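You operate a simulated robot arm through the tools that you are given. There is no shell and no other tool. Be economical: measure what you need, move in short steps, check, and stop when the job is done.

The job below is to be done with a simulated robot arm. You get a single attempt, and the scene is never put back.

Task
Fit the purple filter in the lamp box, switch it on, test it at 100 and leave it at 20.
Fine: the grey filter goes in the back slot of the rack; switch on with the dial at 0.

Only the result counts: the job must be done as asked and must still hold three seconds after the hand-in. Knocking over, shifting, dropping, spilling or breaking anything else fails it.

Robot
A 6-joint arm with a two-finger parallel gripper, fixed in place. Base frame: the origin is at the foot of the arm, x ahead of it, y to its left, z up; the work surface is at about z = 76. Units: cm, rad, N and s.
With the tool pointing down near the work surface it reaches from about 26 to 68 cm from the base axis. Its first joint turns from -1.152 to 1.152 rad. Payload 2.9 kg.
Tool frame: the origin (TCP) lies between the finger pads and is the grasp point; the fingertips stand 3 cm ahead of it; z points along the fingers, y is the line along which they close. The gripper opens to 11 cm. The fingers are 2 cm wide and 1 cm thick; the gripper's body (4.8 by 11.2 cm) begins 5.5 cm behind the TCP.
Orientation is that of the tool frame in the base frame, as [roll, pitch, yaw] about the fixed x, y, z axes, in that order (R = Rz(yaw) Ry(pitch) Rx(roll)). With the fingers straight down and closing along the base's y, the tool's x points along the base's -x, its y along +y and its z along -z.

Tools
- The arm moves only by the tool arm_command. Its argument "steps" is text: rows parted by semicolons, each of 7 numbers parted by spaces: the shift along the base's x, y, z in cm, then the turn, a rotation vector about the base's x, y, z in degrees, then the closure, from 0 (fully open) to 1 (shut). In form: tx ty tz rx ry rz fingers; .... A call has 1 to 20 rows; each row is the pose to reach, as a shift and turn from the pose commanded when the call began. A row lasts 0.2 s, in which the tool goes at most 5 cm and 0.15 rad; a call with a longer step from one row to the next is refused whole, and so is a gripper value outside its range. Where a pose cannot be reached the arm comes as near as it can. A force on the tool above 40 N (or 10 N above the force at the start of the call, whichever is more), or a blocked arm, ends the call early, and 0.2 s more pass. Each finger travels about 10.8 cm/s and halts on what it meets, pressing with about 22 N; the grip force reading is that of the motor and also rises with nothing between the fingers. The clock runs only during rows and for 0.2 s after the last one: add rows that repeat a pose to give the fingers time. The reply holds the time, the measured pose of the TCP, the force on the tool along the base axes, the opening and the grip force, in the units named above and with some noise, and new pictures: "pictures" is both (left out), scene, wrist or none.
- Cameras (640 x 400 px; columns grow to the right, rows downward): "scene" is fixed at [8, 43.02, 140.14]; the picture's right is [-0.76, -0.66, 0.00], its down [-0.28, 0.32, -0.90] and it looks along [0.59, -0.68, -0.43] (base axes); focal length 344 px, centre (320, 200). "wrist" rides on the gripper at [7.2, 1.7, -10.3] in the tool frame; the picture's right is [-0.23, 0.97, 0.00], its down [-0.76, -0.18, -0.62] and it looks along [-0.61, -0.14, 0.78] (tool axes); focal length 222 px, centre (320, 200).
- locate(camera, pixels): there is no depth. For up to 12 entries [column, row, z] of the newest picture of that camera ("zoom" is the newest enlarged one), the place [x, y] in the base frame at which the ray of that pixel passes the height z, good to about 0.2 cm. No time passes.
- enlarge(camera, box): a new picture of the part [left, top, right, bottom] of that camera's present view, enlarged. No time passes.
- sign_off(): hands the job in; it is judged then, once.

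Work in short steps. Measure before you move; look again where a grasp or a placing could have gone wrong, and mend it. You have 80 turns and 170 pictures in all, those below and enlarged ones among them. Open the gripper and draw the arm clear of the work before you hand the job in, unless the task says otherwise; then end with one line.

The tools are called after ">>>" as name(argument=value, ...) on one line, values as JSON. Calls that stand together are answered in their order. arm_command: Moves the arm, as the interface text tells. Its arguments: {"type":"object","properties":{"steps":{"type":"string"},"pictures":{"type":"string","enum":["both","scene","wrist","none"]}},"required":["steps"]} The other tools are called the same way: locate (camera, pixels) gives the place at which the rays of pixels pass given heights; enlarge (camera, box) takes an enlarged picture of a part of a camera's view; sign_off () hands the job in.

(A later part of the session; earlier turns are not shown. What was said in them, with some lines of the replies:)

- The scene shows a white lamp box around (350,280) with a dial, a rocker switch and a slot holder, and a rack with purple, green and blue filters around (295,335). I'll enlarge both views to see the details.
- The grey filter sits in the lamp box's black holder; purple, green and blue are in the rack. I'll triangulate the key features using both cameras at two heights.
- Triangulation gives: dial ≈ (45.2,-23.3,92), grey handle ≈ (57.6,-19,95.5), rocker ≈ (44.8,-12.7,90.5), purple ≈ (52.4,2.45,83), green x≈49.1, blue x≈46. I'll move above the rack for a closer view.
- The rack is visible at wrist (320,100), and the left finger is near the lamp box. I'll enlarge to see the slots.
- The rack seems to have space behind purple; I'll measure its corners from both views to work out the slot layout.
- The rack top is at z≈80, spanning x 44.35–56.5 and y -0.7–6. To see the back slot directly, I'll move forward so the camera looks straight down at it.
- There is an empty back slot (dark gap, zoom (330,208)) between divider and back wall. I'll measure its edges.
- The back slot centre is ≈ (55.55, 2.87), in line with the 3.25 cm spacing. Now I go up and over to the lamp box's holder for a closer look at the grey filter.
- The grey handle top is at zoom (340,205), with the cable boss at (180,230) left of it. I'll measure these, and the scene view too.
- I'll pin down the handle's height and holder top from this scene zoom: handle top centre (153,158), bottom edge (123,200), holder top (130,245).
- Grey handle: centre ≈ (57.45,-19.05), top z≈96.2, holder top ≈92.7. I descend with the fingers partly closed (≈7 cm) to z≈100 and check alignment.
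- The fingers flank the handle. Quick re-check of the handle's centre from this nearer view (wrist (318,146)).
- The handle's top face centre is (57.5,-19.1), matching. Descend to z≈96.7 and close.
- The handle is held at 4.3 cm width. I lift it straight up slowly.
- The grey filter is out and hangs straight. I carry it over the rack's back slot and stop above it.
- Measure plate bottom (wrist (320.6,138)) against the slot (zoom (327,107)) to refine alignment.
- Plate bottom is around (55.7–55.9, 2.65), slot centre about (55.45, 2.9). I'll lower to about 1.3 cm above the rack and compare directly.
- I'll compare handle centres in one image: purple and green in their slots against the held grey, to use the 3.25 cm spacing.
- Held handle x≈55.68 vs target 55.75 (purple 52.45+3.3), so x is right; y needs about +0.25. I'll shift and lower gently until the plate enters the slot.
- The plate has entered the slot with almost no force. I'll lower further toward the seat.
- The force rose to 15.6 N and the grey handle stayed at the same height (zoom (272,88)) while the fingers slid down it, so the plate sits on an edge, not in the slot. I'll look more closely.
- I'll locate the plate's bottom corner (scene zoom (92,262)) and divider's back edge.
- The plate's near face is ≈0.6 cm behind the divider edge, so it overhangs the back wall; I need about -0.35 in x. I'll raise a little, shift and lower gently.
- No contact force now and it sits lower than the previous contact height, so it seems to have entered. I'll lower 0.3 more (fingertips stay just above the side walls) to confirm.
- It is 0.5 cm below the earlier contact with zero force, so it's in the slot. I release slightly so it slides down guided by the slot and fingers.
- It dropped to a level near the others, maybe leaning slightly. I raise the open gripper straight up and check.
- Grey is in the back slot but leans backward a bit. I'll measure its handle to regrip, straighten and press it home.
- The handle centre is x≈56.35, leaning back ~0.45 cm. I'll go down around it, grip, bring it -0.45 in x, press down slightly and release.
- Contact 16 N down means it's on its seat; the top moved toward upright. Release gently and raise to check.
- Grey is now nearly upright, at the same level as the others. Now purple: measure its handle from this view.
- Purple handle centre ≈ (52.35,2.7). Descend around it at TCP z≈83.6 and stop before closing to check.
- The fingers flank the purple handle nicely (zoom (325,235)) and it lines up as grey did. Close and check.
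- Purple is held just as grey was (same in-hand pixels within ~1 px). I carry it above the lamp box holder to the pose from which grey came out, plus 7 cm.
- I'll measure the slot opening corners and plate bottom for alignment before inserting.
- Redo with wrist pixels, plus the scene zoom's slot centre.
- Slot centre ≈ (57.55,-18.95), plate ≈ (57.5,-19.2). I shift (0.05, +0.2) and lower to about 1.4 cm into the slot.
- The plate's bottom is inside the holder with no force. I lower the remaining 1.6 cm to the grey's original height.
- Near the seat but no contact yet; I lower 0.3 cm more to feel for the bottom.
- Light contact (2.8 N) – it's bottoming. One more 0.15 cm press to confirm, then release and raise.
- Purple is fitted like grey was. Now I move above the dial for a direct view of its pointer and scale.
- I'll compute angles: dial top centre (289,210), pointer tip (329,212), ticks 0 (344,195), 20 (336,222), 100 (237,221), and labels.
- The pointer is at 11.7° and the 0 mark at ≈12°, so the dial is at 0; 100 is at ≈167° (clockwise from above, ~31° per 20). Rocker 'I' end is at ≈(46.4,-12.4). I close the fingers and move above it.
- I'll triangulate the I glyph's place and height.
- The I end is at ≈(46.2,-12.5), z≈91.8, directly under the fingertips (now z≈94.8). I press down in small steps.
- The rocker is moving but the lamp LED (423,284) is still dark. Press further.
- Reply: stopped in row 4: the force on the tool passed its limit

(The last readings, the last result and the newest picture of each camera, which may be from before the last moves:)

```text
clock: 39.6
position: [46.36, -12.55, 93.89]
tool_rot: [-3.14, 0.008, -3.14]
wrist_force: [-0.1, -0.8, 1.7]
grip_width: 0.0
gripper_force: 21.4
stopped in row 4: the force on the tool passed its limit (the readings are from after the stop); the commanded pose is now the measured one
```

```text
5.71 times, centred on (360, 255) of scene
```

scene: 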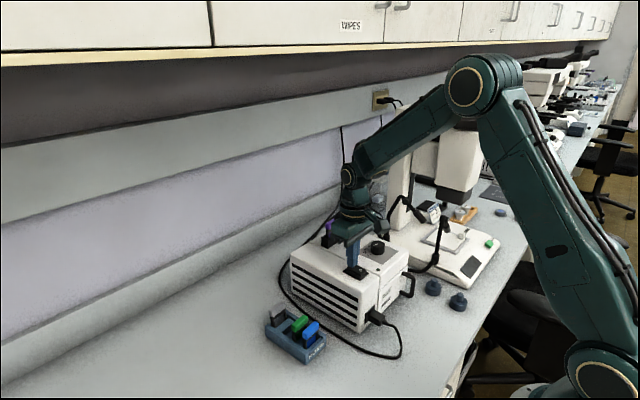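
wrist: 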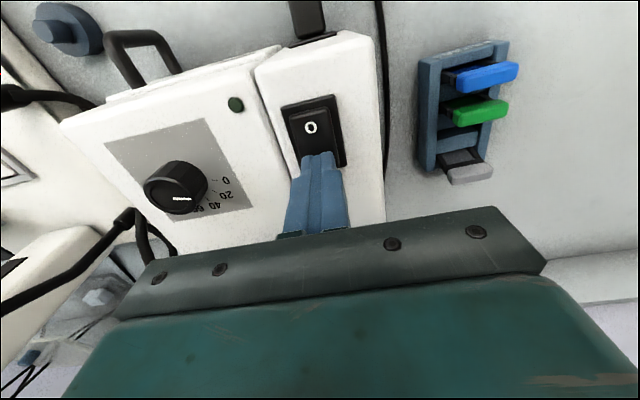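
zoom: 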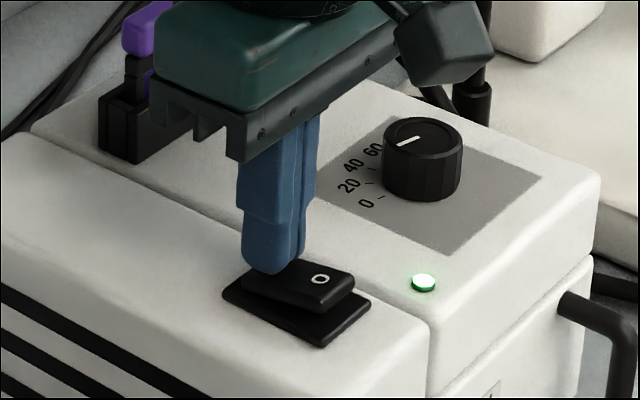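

The LED (423,284) is lit: switched on with the dial at 0. I raise and move above the dial with the fingers opening to ≈5 cm.

>>> arm_command(steps="0 0 2 0 0 0 1; 0 0 6 0 0 0 1; 0 0 10 0 0 0 0.8; -0.3 -3 13 0 0 0 0.5; -0.5 -7 13 0 0 0 0.5; -0.5 -10.9 13 0 0 0 0.5; -0.5 -10.9 13 0 0 0 0.5")

>>> enlarge(camera="wrist", box=[240, 40, 420, 170])

>>> enlarge(camera="scene", box=[320, 170, 450, 290])

```text
clock: 41.2
position: [45.64, -23.55, 106.63]
tool_rot: [-3.14, 0.006, -3.139]
wrist_force: [0.1, -0.7, -0.7]
grip_width: 5.52
gripper_force: 0.0
```

scene: 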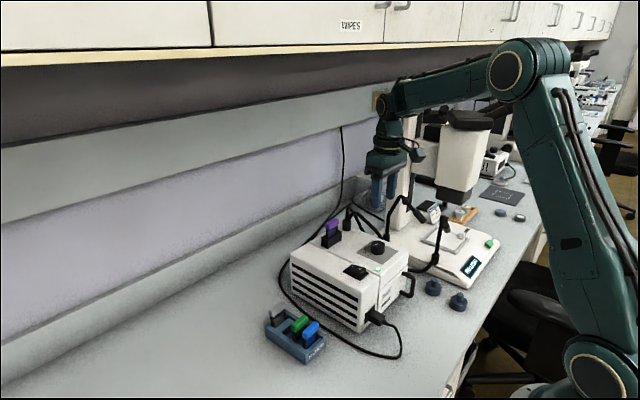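
wrist: 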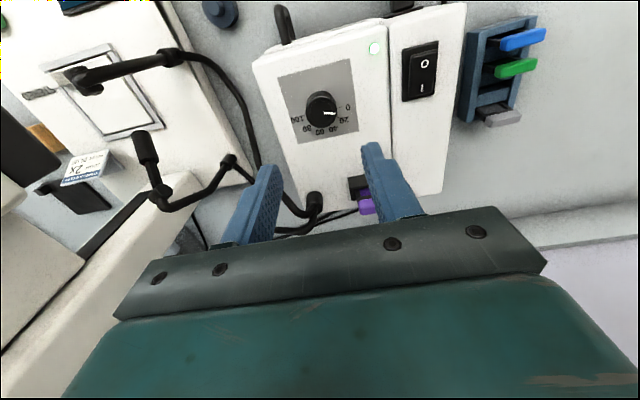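

```text
3.08 times, centred on (330, 105) of wrist
```

zoom: 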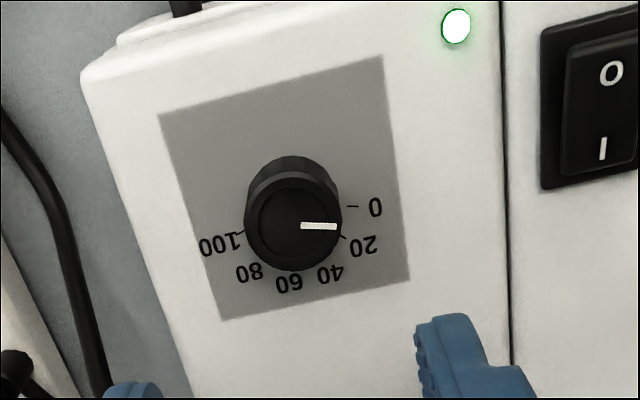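

```text
3.33 times, centred on (385, 230) of scene
```

zoom: 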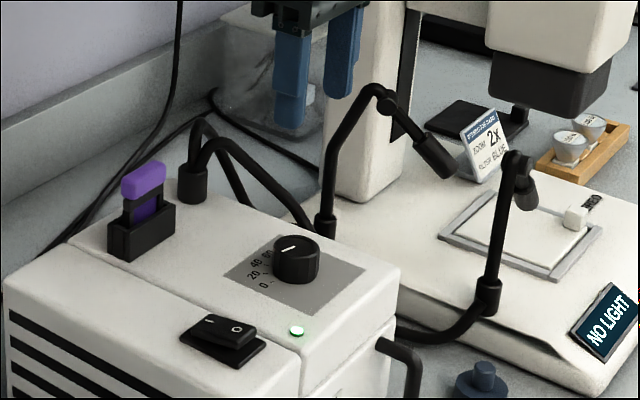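

A readout on the stage says NO LIGHT, as expected at 0. I check where the nearest gooseneck is (wrist elbow (160,193), base (232,160)) relative to the gripper's rotation envelope.

>>> locate(camera="wrist", pixels=[[160, 193, 90], [160, 193, 98], [160, 193, 104], [232, 160, 80], [232, 160, 90], [200, 185, 90], [200, 185, 98], [320, 111.6, 92.2]])

>>> locate(camera="scene", pixels=[[403, 197, 90], [403, 197, 98], [403, 197, 104], [386.5, 237.5, 80], [386.5, 237.5, 90]])

>>> locate(camera="zoom", pixels=[[296, 240, 92.2], [296, 248, 92.2], [273, 245, 92.2], [319, 245, 92.2]])

```text
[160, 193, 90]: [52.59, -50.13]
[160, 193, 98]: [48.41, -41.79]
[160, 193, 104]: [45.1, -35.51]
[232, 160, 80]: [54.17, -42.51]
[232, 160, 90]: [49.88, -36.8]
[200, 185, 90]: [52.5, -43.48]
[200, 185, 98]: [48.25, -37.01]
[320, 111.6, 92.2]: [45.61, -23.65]
```

```text
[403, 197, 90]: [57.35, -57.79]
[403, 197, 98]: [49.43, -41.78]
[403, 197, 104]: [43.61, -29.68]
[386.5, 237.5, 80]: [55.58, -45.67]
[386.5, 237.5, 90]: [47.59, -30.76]
```

```text
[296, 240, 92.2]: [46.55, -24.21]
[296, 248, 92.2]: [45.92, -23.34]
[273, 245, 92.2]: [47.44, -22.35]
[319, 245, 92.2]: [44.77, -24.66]
```

The goosenecks are ≈18 cm away, so the gripper can turn freely. I turn the tool +80° (counter-clockwise) so it then has room to turn the dial clockwise, and centre over (45.85,-23.6).

>>> arm_command(steps="0.1 0 0 0 0 8 0.5; 0.2 0 0 0 0 16 0.5; 0.2 0 0 0 0 24 0.5; 0.2 0 0 0 0 32 0.5; 0.2 0 0 0 0 40 0.5; 0.2 0 0 0 0 48 0.5; 0.2 0 0 0 0 56 0.5; 0.2 0 0 0 0 64 0.5; 0.2 0 0 0 0 72 0.5; 0.2 0 0 0 0 80 0.5; 0.2 0 0 0 0 80 0.5")

>>> enlarge(camera="wrist", box=[240, 40, 420, 170])

```text
clock: 43.6
position: [46.14, -23.47, 106.93]
tool_rot: [-3.138, 0.005, -1.741]
wrist_force: [-0.2, -0.3, 0.4]
grip_width: 5.52
gripper_force: 0.1
```

scene: 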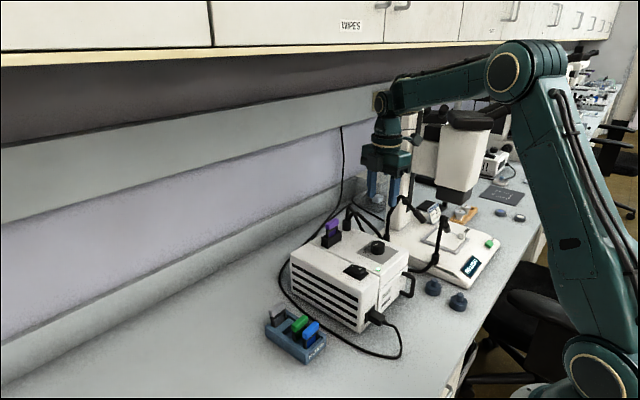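
wrist: 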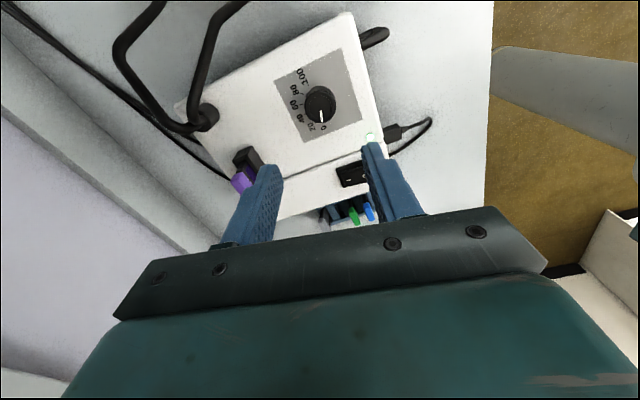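

```text
3.08 times, centred on (330, 105) of wrist
```

zoom: 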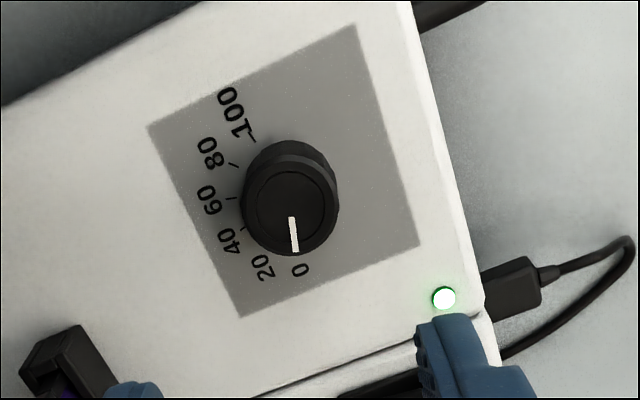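

Dial centre and pointer check from this second angle.

>>> locate(camera="zoom", pixels=[[290, 211, 92.2], [296, 250, 92.2], [291, 218, 92.2], [253, 140, 90], [233, 165, 90], [230, 197, 90], [241, 230, 90], [301, 270, 90], [262, 268, 90], [228, 240, 90], [208, 199, 90], [208, 152, 90]])

```text
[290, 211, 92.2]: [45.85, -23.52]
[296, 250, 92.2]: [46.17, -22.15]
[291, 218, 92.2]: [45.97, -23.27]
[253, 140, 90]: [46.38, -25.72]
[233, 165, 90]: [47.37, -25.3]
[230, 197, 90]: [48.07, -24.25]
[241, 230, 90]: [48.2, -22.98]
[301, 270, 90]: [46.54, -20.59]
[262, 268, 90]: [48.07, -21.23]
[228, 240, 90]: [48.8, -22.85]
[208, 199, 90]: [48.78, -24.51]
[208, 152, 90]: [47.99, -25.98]
```

Centre (45.85,-23.52) is confirmed and the pointer is exactly at 0 (≈13°). I descend with open fingers to tips z≈90.6 and close on the knob.

>>> arm_command(steps="-0.15 0 -4 0 0 0 0.5; -0.15 0 -8 0 0 0 0.5; -0.15 0 -11 0 0 0 0.5; -0.15 0 -12.5 0 0 0 0.5; -0.15 0 -13.2 0 0 0 0.5; -0.15 0 -13.2 0 0 0 0.5")

>>> enlarge(camera="wrist", box=[240, 80, 420, 220])

>>> enlarge(camera="scene", box=[330, 200, 420, 280])

```text
clock: 45.0
position: [45.7, -23.66, 93.75]
tool_rot: [-3.14, 0.005, -1.744]
wrist_force: [-0.5, 0.4, 0.4]
grip_width: 5.51
gripper_force: 0.2
```

scene: 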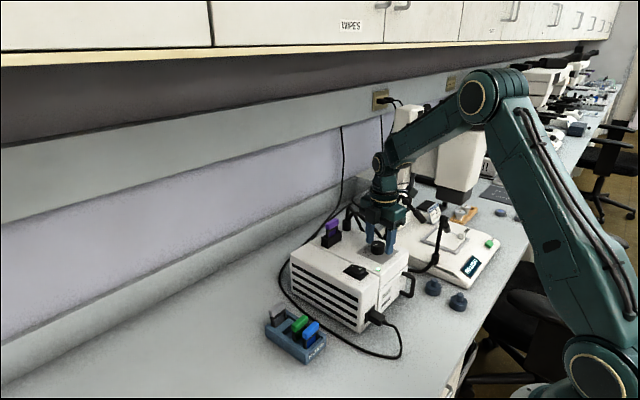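
wrist: 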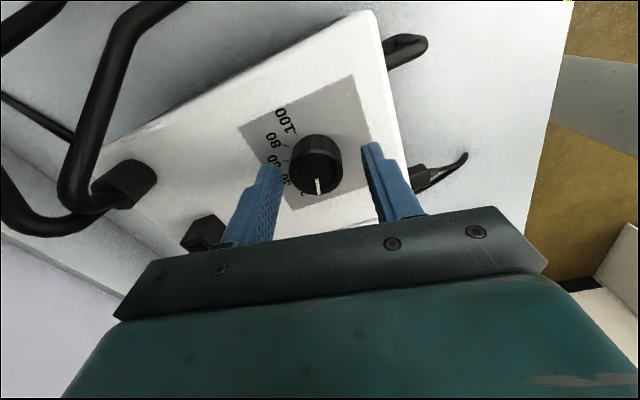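

```text
2.86 times, centred on (330, 150) of wrist
```

zoom: 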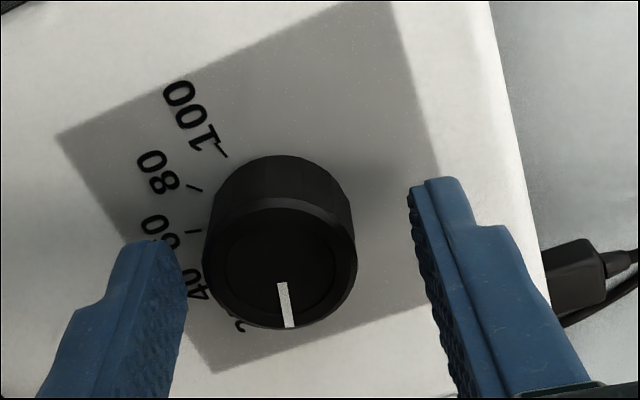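

```text
5.00 times, centred on (375, 240) of scene
```

zoom: 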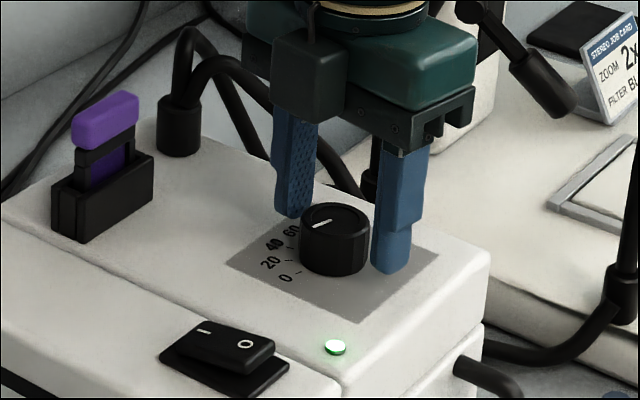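

The knob sits slightly to the left between the fingers, so I shift +0.2 in x and close on it.

>>> arm_command(steps="0.2 0.05 -0.1 0 0 0 0.5; 0.2 0.05 -0.1 0 0 0 0.6; 0.2 0.05 -0.1 0 0 0 0.85; 0.2 0.05 -0.1 0 0 0 0.9; 0.2 0.05 -0.1 0 0 0 0.9", pictures="wrist")

```text
clock: 46.2
position: [46.15, -23.37, 93.8]
tool_rot: [-3.14, 0.006, -1.743]
wrist_force: [2.3, -0.3, -0.6]
grip_width: 3.55
gripper_force: 45.3
```

wrist: 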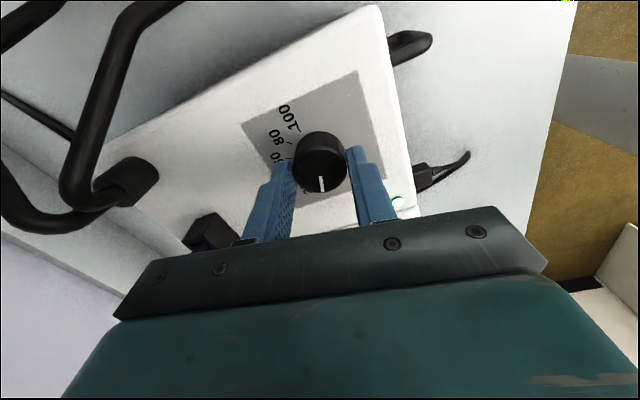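

The knob is gripped (3.55 cm). Turn clockwise 80° first and check the response.

>>> arm_command(steps="0 0 0 0 0 -8 0.9; 0 0 0 0 0 -16 0.9; 0 0 0 0 0 -24 0.9; 0 0 0 0 0 -32 0.9; 0 0 0 0 0 -40 0.9; 0 0 0 0 0 -48 0.9; 0 0 0 0 0 -56 0.9; 0 0 0 0 0 -64 0.9; 0 0 0 0 0 -72 0.9; 0 0 0 0 0 -80 0.9; 0 0 0 0 0 -80 0.9")

>>> enlarge(camera="wrist", box=[240, 80, 420, 220])

>>> enlarge(camera="scene", box=[330, 200, 510, 300])

```text
clock: 48.6
position: [46.03, -23.51, 93.83]
tool_rot: [-3.139, 0.009, 3.141]
wrist_force: [-9.9, -13.6, 30.5]
grip_width: 3.56
gripper_force: 44.8
```

scene: 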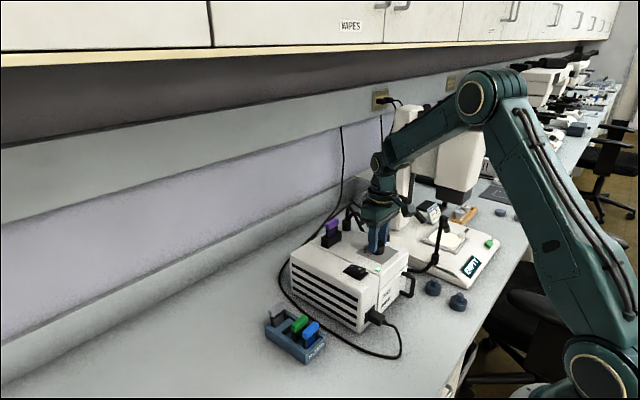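
wrist: 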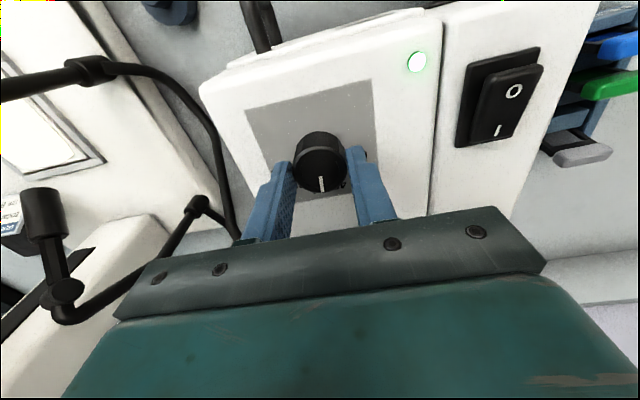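

```text
2.86 times, centred on (330, 150) of wrist
```

zoom: 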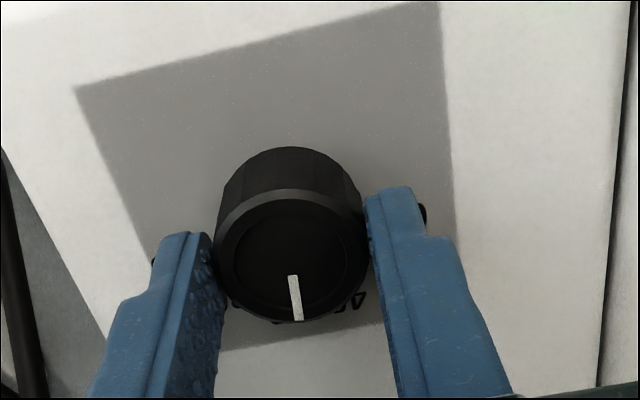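

```text
3.56 times, centred on (420, 250) of scene
```

zoom: 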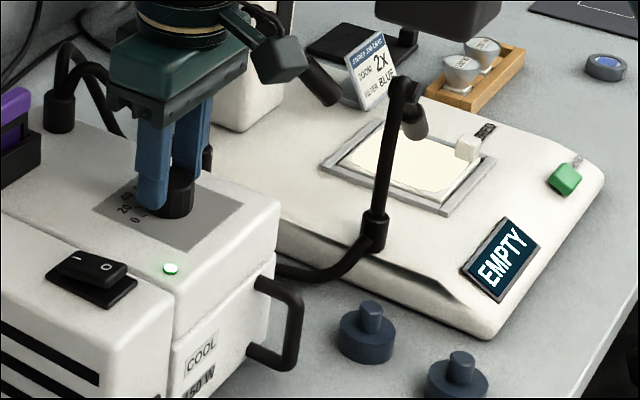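

The dial followed to ≈93° (between 40 and 60). Forces on the tool have built up (z 30 N), so I ease the pose a little and check before continuing.

>>> arm_command(steps="-0.05 -0.08 0.1 0 0 0 0.9; -0.1 -0.15 0.15 0 0 0 0.9; -0.1 -0.15 0.15 0 0 0 0.9", pictures="none")

```text
clock: 49.4
position: [46.14, -23.29, 93.85]
tool_rot: [-3.141, 0.009, -3.136]
wrist_force: [8.0, -13.7, 2.6]
grip_width: 3.54
gripper_force: 45.1
```

z is relieved; I trim y further and continue.

>>> arm_command(steps="0.05 -0.15 0 0 0 0 0.9; 0.05 -0.15 0 0 0 0 0.9", pictures="none")

```text
clock: 50.0
position: [45.99, -23.54, 93.87]
tool_rot: [-3.141, 0.008, -3.138]
wrist_force: [12.9, -1.8, -2.2]
grip_width: 3.57
gripper_force: 44.7
```

Forces are low enough. I turn the remaining ≈74° to reach 100, trimming x by +0.08.

>>> arm_command(steps="0.08 0 0 0 0 -8 0.9; 0.08 0 0 0 0 -16 0.9; 0.08 0 0 0 0 -24 0.9; 0.08 0 0 0 0 -32 0.9; 0.08 0 0 0 0 -40 0.9; 0.08 0 0 0 0 -48 0.9; 0.08 0 0 0 0 -56 0.9; 0.08 0 0 0 0 -64 0.9; 0.08 0 0 0 0 -70 0.9; 0.08 0 0 0 0 -70 0.9")

>>> enlarge(camera="wrist", box=[240, 80, 420, 220])

>>> enlarge(camera="scene", box=[330, 200, 420, 280])

```text
clock: 52.2
position: [46.04, -23.6, 93.7]
tool_rot: [-3.14, 0.001, 1.923]
wrist_force: [-1.8, 25.3, -13.3]
grip_width: 3.54
gripper_force: 44.6
```

scene: 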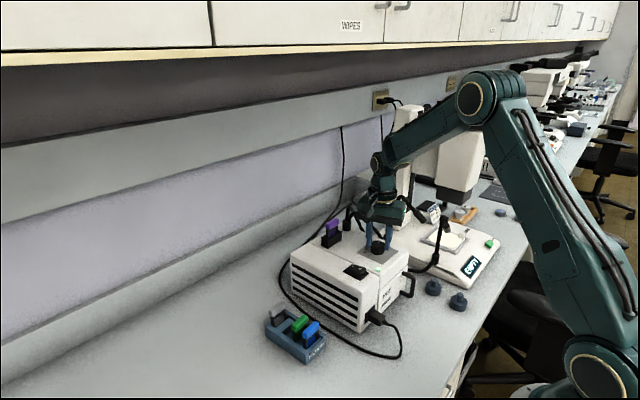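
wrist: 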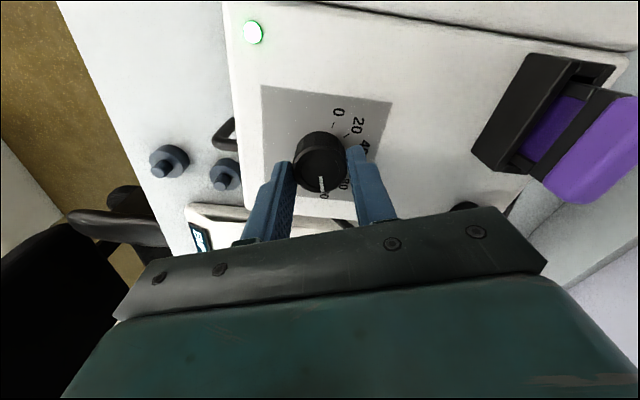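

```text
2.86 times, centred on (330, 150) of wrist
```

zoom: 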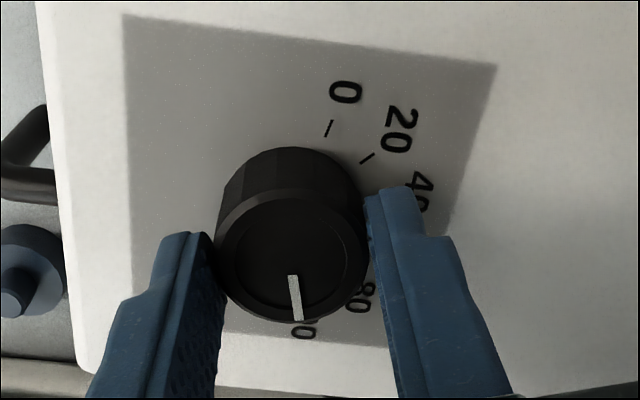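

```text
5.00 times, centred on (375, 240) of scene
```

zoom: 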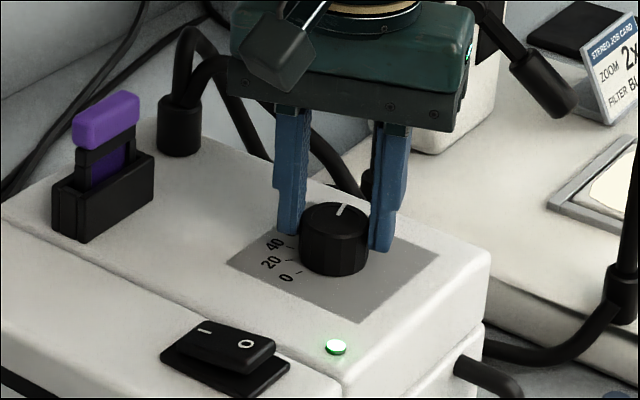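

Turned 150°; the pointer is just short of 100. I trim the forces (+0.12 y) and turn 4° more, then measure the pointer.

>>> arm_command(steps="0 0.12 -0.05 0 0 -2 0.9; 0 0.12 -0.05 0 0 -4 0.9; 0 0.12 -0.05 0 0 -4 0.9", pictures="wrist")

>>> enlarge(camera="wrist", box=[270, 90, 390, 220])

```text
clock: 53.0
position: [46.08, -23.52, 93.79]
tool_rot: [-3.14, 0.008, 1.85]
wrist_force: [0.6, 8.2, -16.8]
grip_width: 3.52
gripper_force: 45.5
```

wrist: 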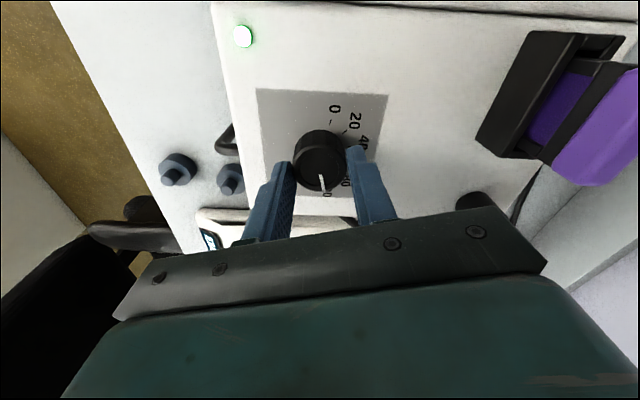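

```text
3.08 times, centred on (330, 155) of wrist
```

zoom: 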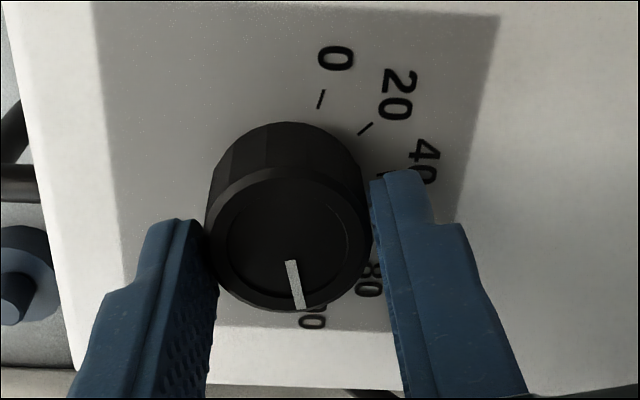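

The pointer shifted relative to the fingers, suggesting the end stop has been reached. I measure its angle.

>>> locate(camera="zoom", pixels=[[302, 308, 92.2], [290, 262, 92.2], [288, 238, 92.2], [321, 98, 90], [366, 128, 90], [313, 320, 90], [333, 57, 90], [396, 97, 90]])

>>> enlarge(camera="scene", box=[350, 220, 400, 260])

```text
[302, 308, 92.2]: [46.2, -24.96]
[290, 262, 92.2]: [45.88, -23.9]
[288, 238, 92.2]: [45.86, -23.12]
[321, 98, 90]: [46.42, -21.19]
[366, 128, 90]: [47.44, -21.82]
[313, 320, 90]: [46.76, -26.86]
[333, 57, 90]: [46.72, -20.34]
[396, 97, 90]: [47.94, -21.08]
```

```text
10.00 times, centred on (375, 240) of scene
```

zoom: 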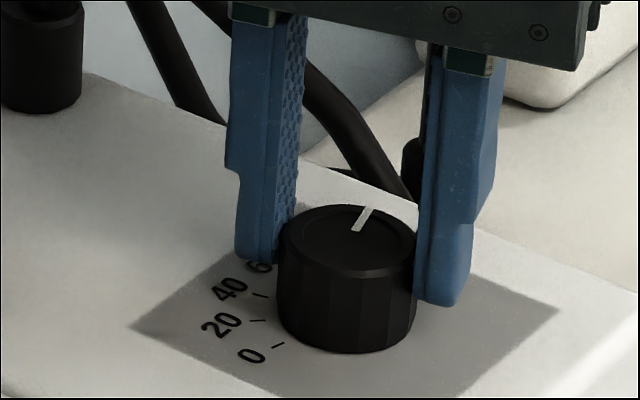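

The pointer is at ≈166°, the 100 mark against the stop: tested at 100. Now turn back +120° toward 20 (at ≈45°), first 64° with a brief dwell.

>>> arm_command(steps="0 0 0 0 0 0 0.9; 0 0 0 0 0 0 0.9; 0 0 0 0 0 8 0.9; 0 0 0 0 0 16 0.9; 0 0 0 0 0 24 0.9; 0 0 0 0 0 32 0.9; 0 0 0 0 0 40 0.9; 0 0 0 0 0 48 0.9; 0 0 0 0 0 56 0.9; 0 0 0 0 0 64 0.9; 0 0 0 0 0 64 0.9", pictures="none")

```text
clock: 55.4
position: [46.05, -23.53, 93.82]
tool_rot: [-3.14, 0.008, 2.971]
wrist_force: [7.6, 17.8, -15.0]
grip_width: 3.56
gripper_force: 44.7
```

Forces are moderate; I trim +0.1 y and turn the remaining 56°.

>>> arm_command(steps="0.05 0.12 -0.05 0 0 8 0.9; 0.05 0.12 -0.05 0 0 16 0.9; 0.05 0.12 -0.05 0 0 24 0.9; 0.05 0.12 -0.05 0 0 32 0.9; 0.05 0.12 -0.05 0 0 40 0.9; 0.05 0.12 -0.05 0 0 48 0.9; 0.05 0.12 -0.05 0 0 56 0.9; 0.05 0.12 -0.05 0 0 56 0.9")

>>> enlarge(camera="wrist", box=[270, 90, 390, 220])

>>> enlarge(camera="scene", box=[350, 220, 400, 260])

```text
clock: 57.2
position: [46.14, -23.4, 93.78]
tool_rot: [-3.141, 0.005, -2.334]
wrist_force: [-5.4, 21.5, 7.8]
grip_width: 3.53
gripper_force: 44.8
```

scene: 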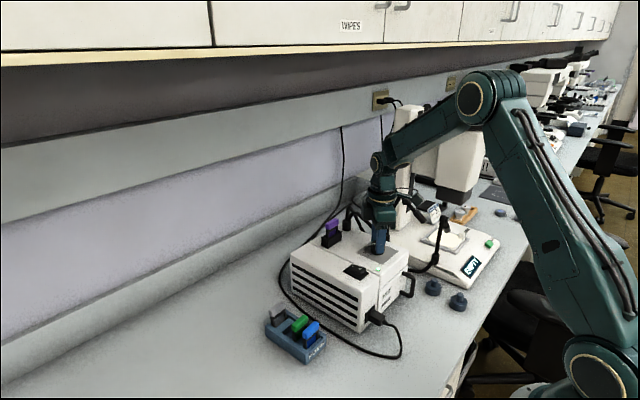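
wrist: 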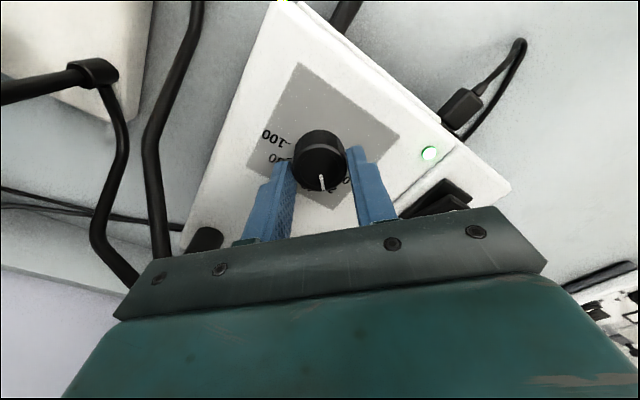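

```text
3.08 times, centred on (330, 155) of wrist
```

zoom: 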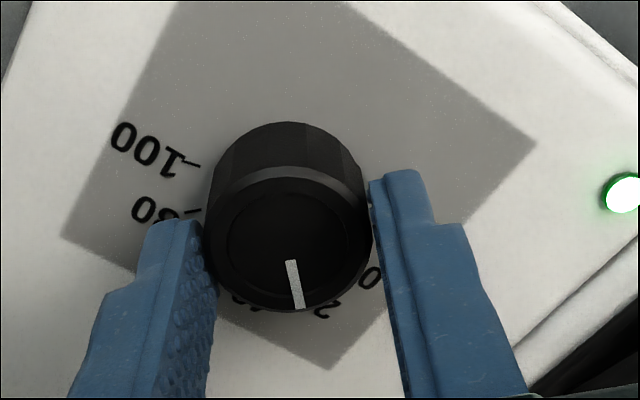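

```text
10.00 times, centred on (375, 240) of scene
```

zoom: 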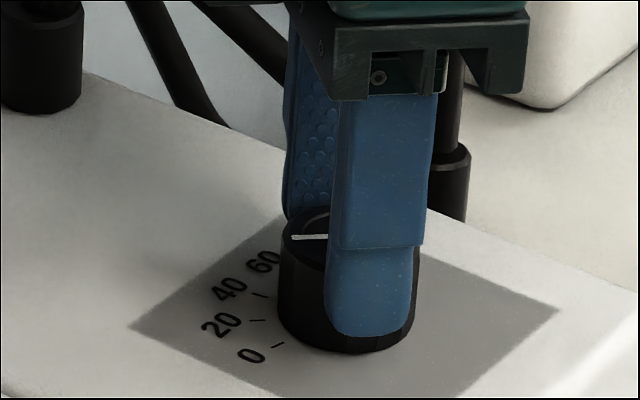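

Turned back 120°. I release and raise to read the pointer unobstructed.

>>> arm_command(steps="0 0.1 0 0 0 0 0.9; 0 0.1 0 0 0 0 0.6; 0 0.1 0 0 0 0 0.5; 0 0.1 0 0 0 0 0.45; 0 0.1 4 0 0 0 0.45; 0 0.1 8.5 0 0 0 0.45; 0 0.1 13 0 0 0 0.45; 0 0.1 13 0 0 0 0.45", pictures="wrist")

>>> enlarge(camera="wrist", box=[260, 50, 390, 170])

```text
clock: 59.0
position: [46.3, -23.43, 106.67]
tool_rot: [-3.139, 0.004, -2.337]
wrist_force: [-0.4, -0.9, -0.1]
grip_width: 6.07
gripper_force: 0.0
```

wrist: 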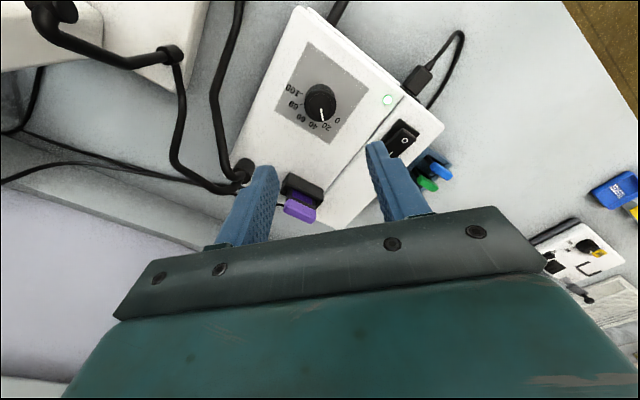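

```text
3.33 times, centred on (325, 110) of wrist
```

zoom: 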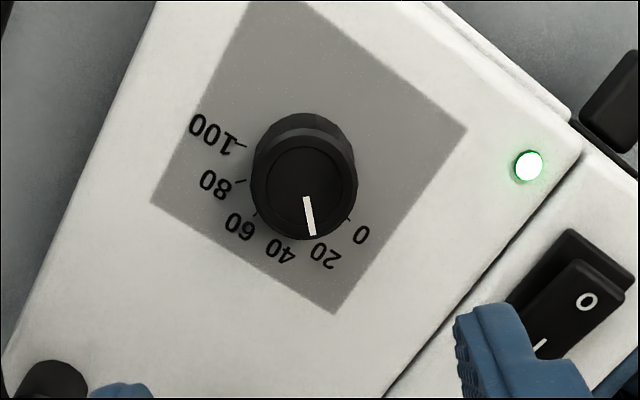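

The pointer is near 20; I measure precisely.

>>> locate(camera="zoom", pixels=[[304, 189, 92.2], [313, 235, 92.2], [306, 197, 92.2], [348, 219, 90], [240, 145, 90], [241, 183, 90], [255, 215, 90], [325, 252, 90], [280, 250, 90], [361, 235, 90], [240, 225, 90], [215, 132, 90]])

```text
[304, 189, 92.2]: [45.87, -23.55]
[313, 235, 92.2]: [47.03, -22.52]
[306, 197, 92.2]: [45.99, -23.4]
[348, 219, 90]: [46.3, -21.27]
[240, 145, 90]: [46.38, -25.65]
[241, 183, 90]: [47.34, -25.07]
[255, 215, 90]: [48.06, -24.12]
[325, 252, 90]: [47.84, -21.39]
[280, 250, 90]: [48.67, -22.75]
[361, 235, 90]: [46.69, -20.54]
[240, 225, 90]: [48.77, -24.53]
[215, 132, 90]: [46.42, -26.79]
```

The pointer reads ≈48–49.5° while the 20 mark is at ≈43.6°, so it needs ≈5° back; I also want certainty about 100. I regrip, turn clockwise firmly to the 100 stop again, then come back to 20.

>>> arm_command(steps="0 0 -4.5 0 0 0 0.45; 0 0 -9 0 0 0 0.5; 0 0 -12 0 0 0 0.5; 0 0 -12.9 0 0 0 0.5; 0 0 -12.9 0 0 0 0.6; 0 0 -12.9 0 0 0 0.8; 0 0 -12.9 0 0 0 0.9; 0 0 -12.9 0 0 0 0.9", pictures="none")

```text
clock: 60.8
position: [46.07, -23.61, 93.86]
tool_rot: [3.139, 0.006, -2.336]
wrist_force: [-7.0, 5.7, 0.0]
grip_width: 3.57
gripper_force: 45.0
```

Good grip with low forces. Turn clockwise 124° (to ≈172°, against the 100 stop) in two parts.

>>> arm_command(steps="-0.05 0.03 0 0 0 -8 0.9; -0.05 0.03 0 0 0 -16 0.9; -0.05 0.03 0 0 0 -24 0.9; -0.05 0.03 0 0 0 -32 0.9; -0.05 0.03 0 0 0 -40 0.9; -0.05 0.03 0 0 0 -48 0.9; -0.05 0.03 0 0 0 -56 0.9; -0.05 0.03 0 0 0 -64 0.9; -0.05 0.03 0 0 0 -72 0.9; -0.05 0.03 0 0 0 -80 0.9; -0.05 0.03 0 0 0 -80 0.9", pictures="none")

```text
clock: 63.2
position: [45.94, -23.42, 93.75]
tool_rot: [-3.14, 0.01, 2.544]
wrist_force: [-14.1, -14.7, 14.4]
grip_width: 3.54
gripper_force: 44.8
```

Trim forces slightly and turn on to the 100 stop.

>>> arm_command(steps="-0.08 -0.08 0.05 0 0 -8 0.9; -0.08 -0.08 0.05 0 0 -16 0.9; -0.08 -0.08 0.05 0 0 -24 0.9; -0.08 -0.08 0.05 0 0 -32 0.9; -0.08 -0.08 0.05 0 0 -40 0.9; -0.08 -0.08 0.05 0 0 -44 0.9; -0.08 -0.08 0.05 0 0 -44 0.9", pictures="wrist")

>>> enlarge(camera="wrist", box=[270, 90, 390, 220])

```text
clock: 64.8
position: [46.03, -23.46, 93.75]
tool_rot: [-3.141, 0.004, 1.78]
wrist_force: [-8.2, -13.0, 6.3]
grip_width: 3.55
gripper_force: 45.2
```

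wrist: 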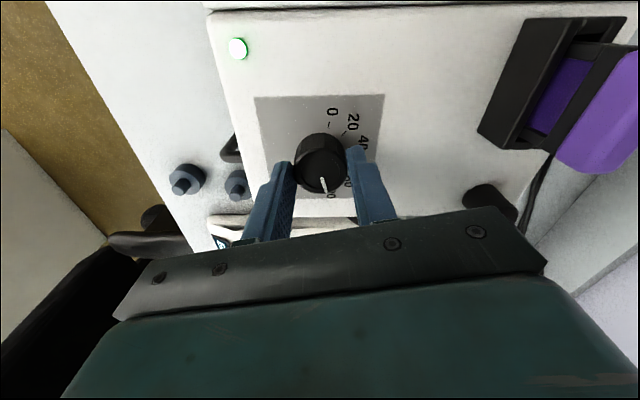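

```text
3.08 times, centred on (330, 155) of wrist
```

zoom: 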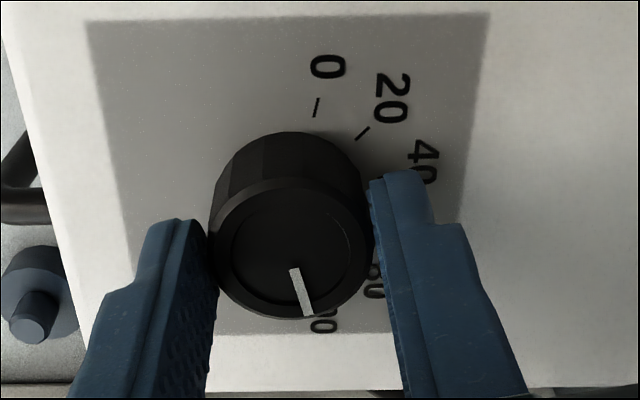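

The pointer slid further relative to the fingers (slope 0.30 vs 0.21), so the dial is definitely at the 100 stop. Dwell, then turn back toward 20.

>>> arm_command(steps="0 0 0 0 0 0 0.9; -0.03 -0.05 0 0 0 8 0.9; -0.03 -0.05 0 0 0 16 0.9; -0.03 -0.05 0 0 0 24 0.9; -0.03 -0.05 0 0 0 32 0.9; -0.03 -0.05 0 0 0 40 0.9; -0.03 -0.05 0 0 0 48 0.9; -0.03 -0.05 0 0 0 56 0.9; -0.03 -0.05 0 0 0 64 0.9; -0.03 -0.05 0 0 0 64 0.9", pictures="none")

```text
clock: 67.0
position: [45.81, -23.45, 93.75]
tool_rot: [-3.141, 0.004, 2.902]
wrist_force: [-3.9, -3.0, -0.4]
grip_width: 3.56
gripper_force: 45.4
```

Forces are tiny. Turn a further 58° (122° in total).

>>> arm_command(steps="0 0 0 0 0 8 0.9; 0 0 0 0 0 16 0.9; 0 0 0 0 0 24 0.9; 0 0 0 0 0 32 0.9; 0 0 0 0 0 40 0.9; 0 0 0 0 0 48 0.9; 0 0 0 0 0 54 0.9; 0 0 0 0 0 58 0.9; 0 0 0 0 0 58 0.9; 0 0 0 0 0 58 0.6; 0 0 0 0 0 58 0.45; 0 0 4 0 0 58 0.45; 0 0 8.5 0 0 58 0.45; 0 0 13 0 0 58 0.45; 0 0 13 0 0 58 0.45", pictures="wrist")

>>> enlarge(camera="wrist", box=[280, 70, 360, 140])

```text
clock: 70.2
position: [45.69, -23.35, 106.65]
tool_rot: [-3.141, 0.005, -2.37]
wrist_force: [-0.1, 0.2, -0.2]
grip_width: 6.08
gripper_force: 0.1
```

wrist: 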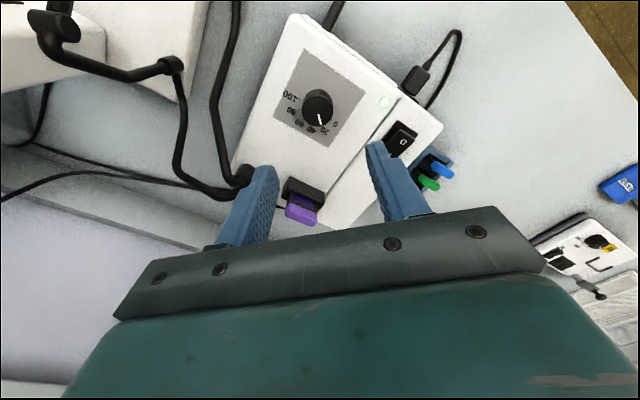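

```text
5.71 times, centred on (320, 105) of wrist
```

zoom: 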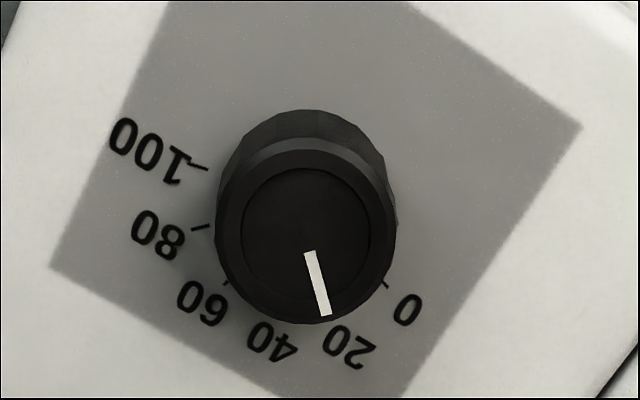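

Measure again from this larger zoom.

>>> locate(camera="zoom", pixels=[[306, 235, 92.2], [326, 315, 92.2], [309, 252, 92.2], [385, 285, 90], [205, 168, 90], [203, 227, 90], [226, 284, 90], [408, 308, 90], [349, 346, 90], [273, 344, 90], [201, 303, 90], [149, 150, 90]])

```text
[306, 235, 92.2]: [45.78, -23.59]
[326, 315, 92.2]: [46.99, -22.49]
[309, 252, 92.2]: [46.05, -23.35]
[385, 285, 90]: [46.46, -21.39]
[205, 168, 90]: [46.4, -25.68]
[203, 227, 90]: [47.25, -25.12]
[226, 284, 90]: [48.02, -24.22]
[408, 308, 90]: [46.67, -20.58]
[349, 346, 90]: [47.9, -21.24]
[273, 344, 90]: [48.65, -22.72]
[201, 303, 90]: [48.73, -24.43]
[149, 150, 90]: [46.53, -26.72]
```

The pointer reads ≈47.6° vs 20 at ≈43–45°. The scene camera can see the 0/20/40 ticks, so I check there too.

>>> enlarge(camera="scene", box=[355, 225, 400, 260])

```text
11.43 times, centred on (378, 242) of scene
```

zoom: 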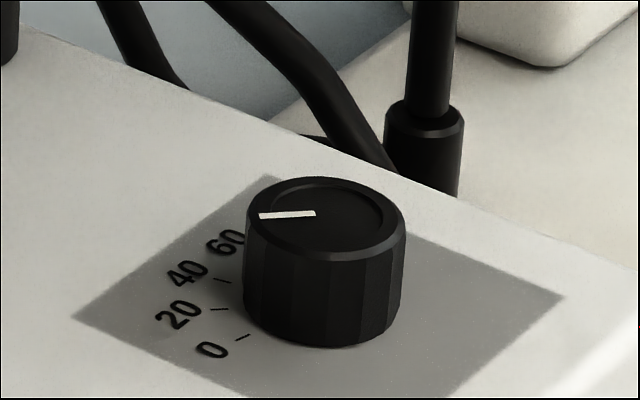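

Locate pointer ends and tick ends in this scene zoom to get angles.

>>> locate(camera="zoom", pixels=[[316, 213, 92.2], [259, 216, 92.2], [237, 340, 90], [249, 335, 90], [210, 309, 90], [229, 310, 90], [216, 278, 90], [231, 283, 90], [327, 217, 92.2], [212, 350, 90], [178, 314, 90], [187, 273, 90]])

>>> enlarge(camera="scene", box=[360, 230, 384, 254])

```text
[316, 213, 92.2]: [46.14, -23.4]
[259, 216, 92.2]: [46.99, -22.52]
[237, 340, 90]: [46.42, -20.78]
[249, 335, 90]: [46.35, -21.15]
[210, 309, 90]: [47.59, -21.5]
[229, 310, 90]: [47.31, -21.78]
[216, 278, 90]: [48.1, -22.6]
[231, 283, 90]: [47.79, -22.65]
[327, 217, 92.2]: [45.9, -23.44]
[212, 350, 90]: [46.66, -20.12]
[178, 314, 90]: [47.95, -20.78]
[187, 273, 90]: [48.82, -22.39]
```

```text
16.00 times, centred on (372, 242) of scene
```

zoom: 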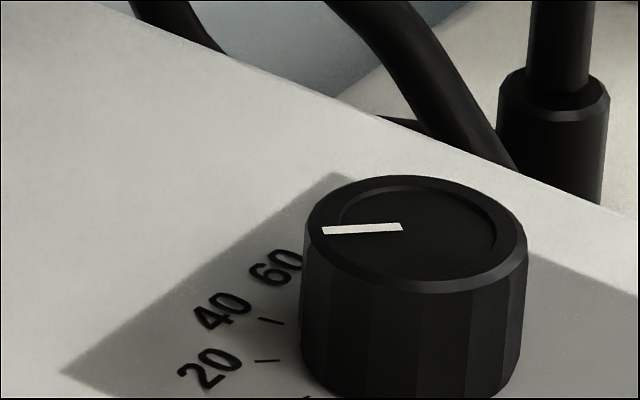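

Scene geometry puts the pointer near 43–44° and turn bookkeeping gives ≈19–20. I'll zoom further in for pointer and tick directions.

>>> enlarge(camera="scene", box=[364, 236, 382, 256])

>>> enlarge(camera="scene", box=[365, 244, 375, 254])

```text
16.00 times, centred on (373, 246) of scene
```

zoom: 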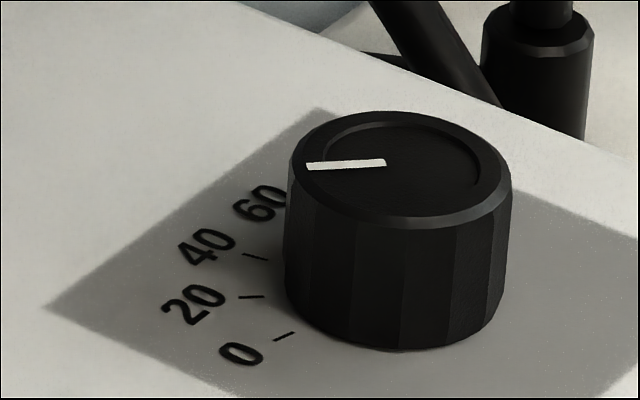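

```text
16.00 times, centred on (370, 249) of scene
```

zoom: 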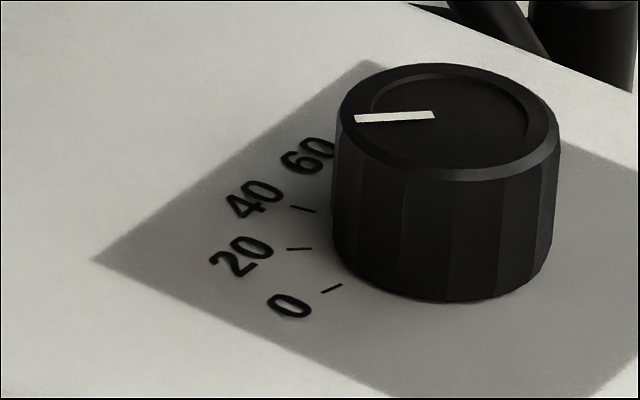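

Locate noise limits the angle; I'll take a higher-magnification wrist view to compare pointer and ticks directly.

>>> enlarge(camera="wrist", box=[295, 90, 341, 128])

```text
10.53 times, centred on (318, 109) of wrist
```

zoom: 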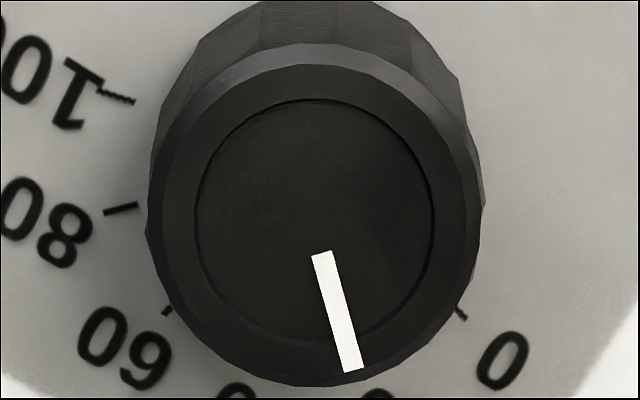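

This sharp view gives the pointer at ≈45.5–46° on a scale where 20 is at 45° (0 at 15°, 100 at 165°), so the dial reads 20. I withdraw the open gripper up and clear, then check the scene.

>>> arm_command(steps="0 0 4 0 0 0 0.45; -1 0 8 0 0 0 0.3; -4 0 11 0 0 0 0.2; -8 0 12 0 0 0 0.1; -10 0 12 0 0 0 0; -10 0 12 0 0 0 0")

>>> enlarge(camera="scene", box=[250, 190, 510, 370])

>>> enlarge(camera="scene", box=[260, 295, 330, 360])

```text
clock: 71.6
position: [35.83, -23.46, 118.61]
tool_rot: [-3.141, 0.004, -2.372]
wrist_force: [0.3, -0.4, -0.5]
grip_width: 10.99
gripper_force: 0.1
```

scene: 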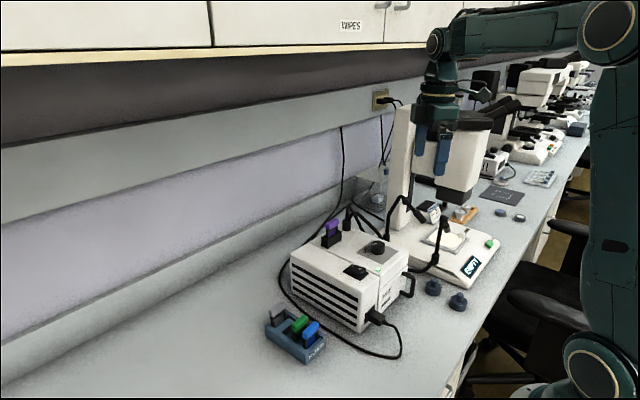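
wrist: 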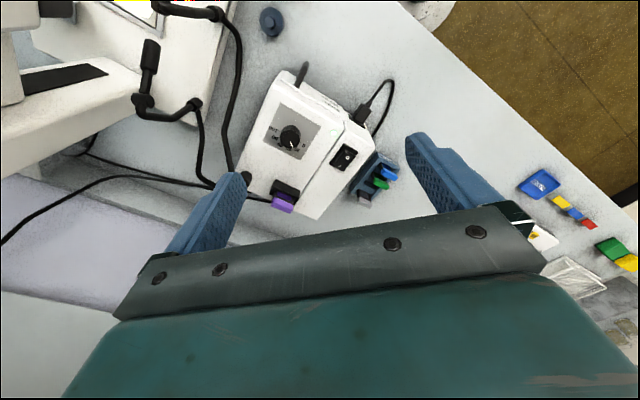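

```text
2.22 times, centred on (380, 280) of scene
```

zoom: 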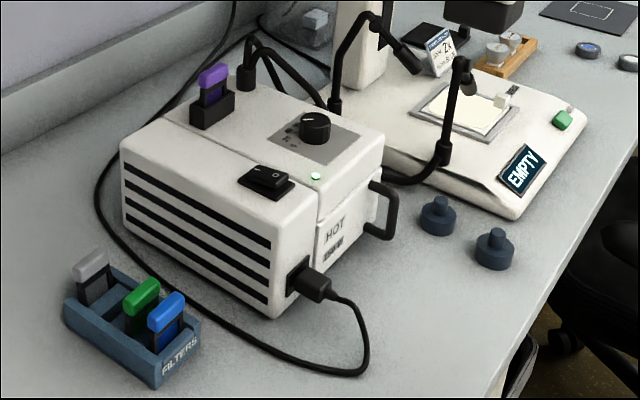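

```text
6.15 times, centred on (295, 328) of scene
```

zoom: 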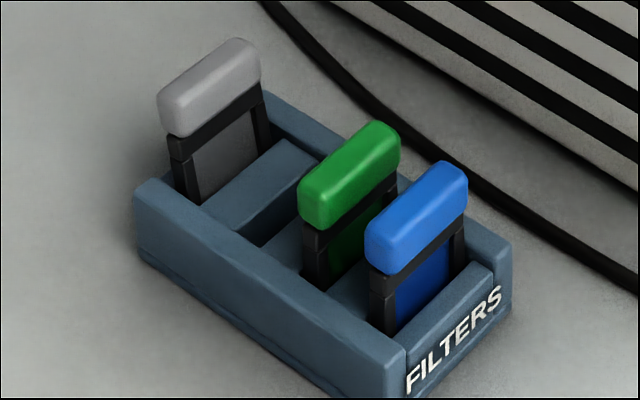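

Grey stands in the rack's back slot, purple is in the holder, the LED is lit, the box label has changed from COOL to HOT, and the dial is at 20. The arm is clear with the gripper open, so I hand in.

>>> sign_off()

```text
The job is handed in.
```

The purple filter is fitted and the lamp was switched on with the dial at 0, run to the 100 stop and left at about 20; grey is in the rack's back slot, leaning slightly, and the rack shifted about 1 mm while I seated it.
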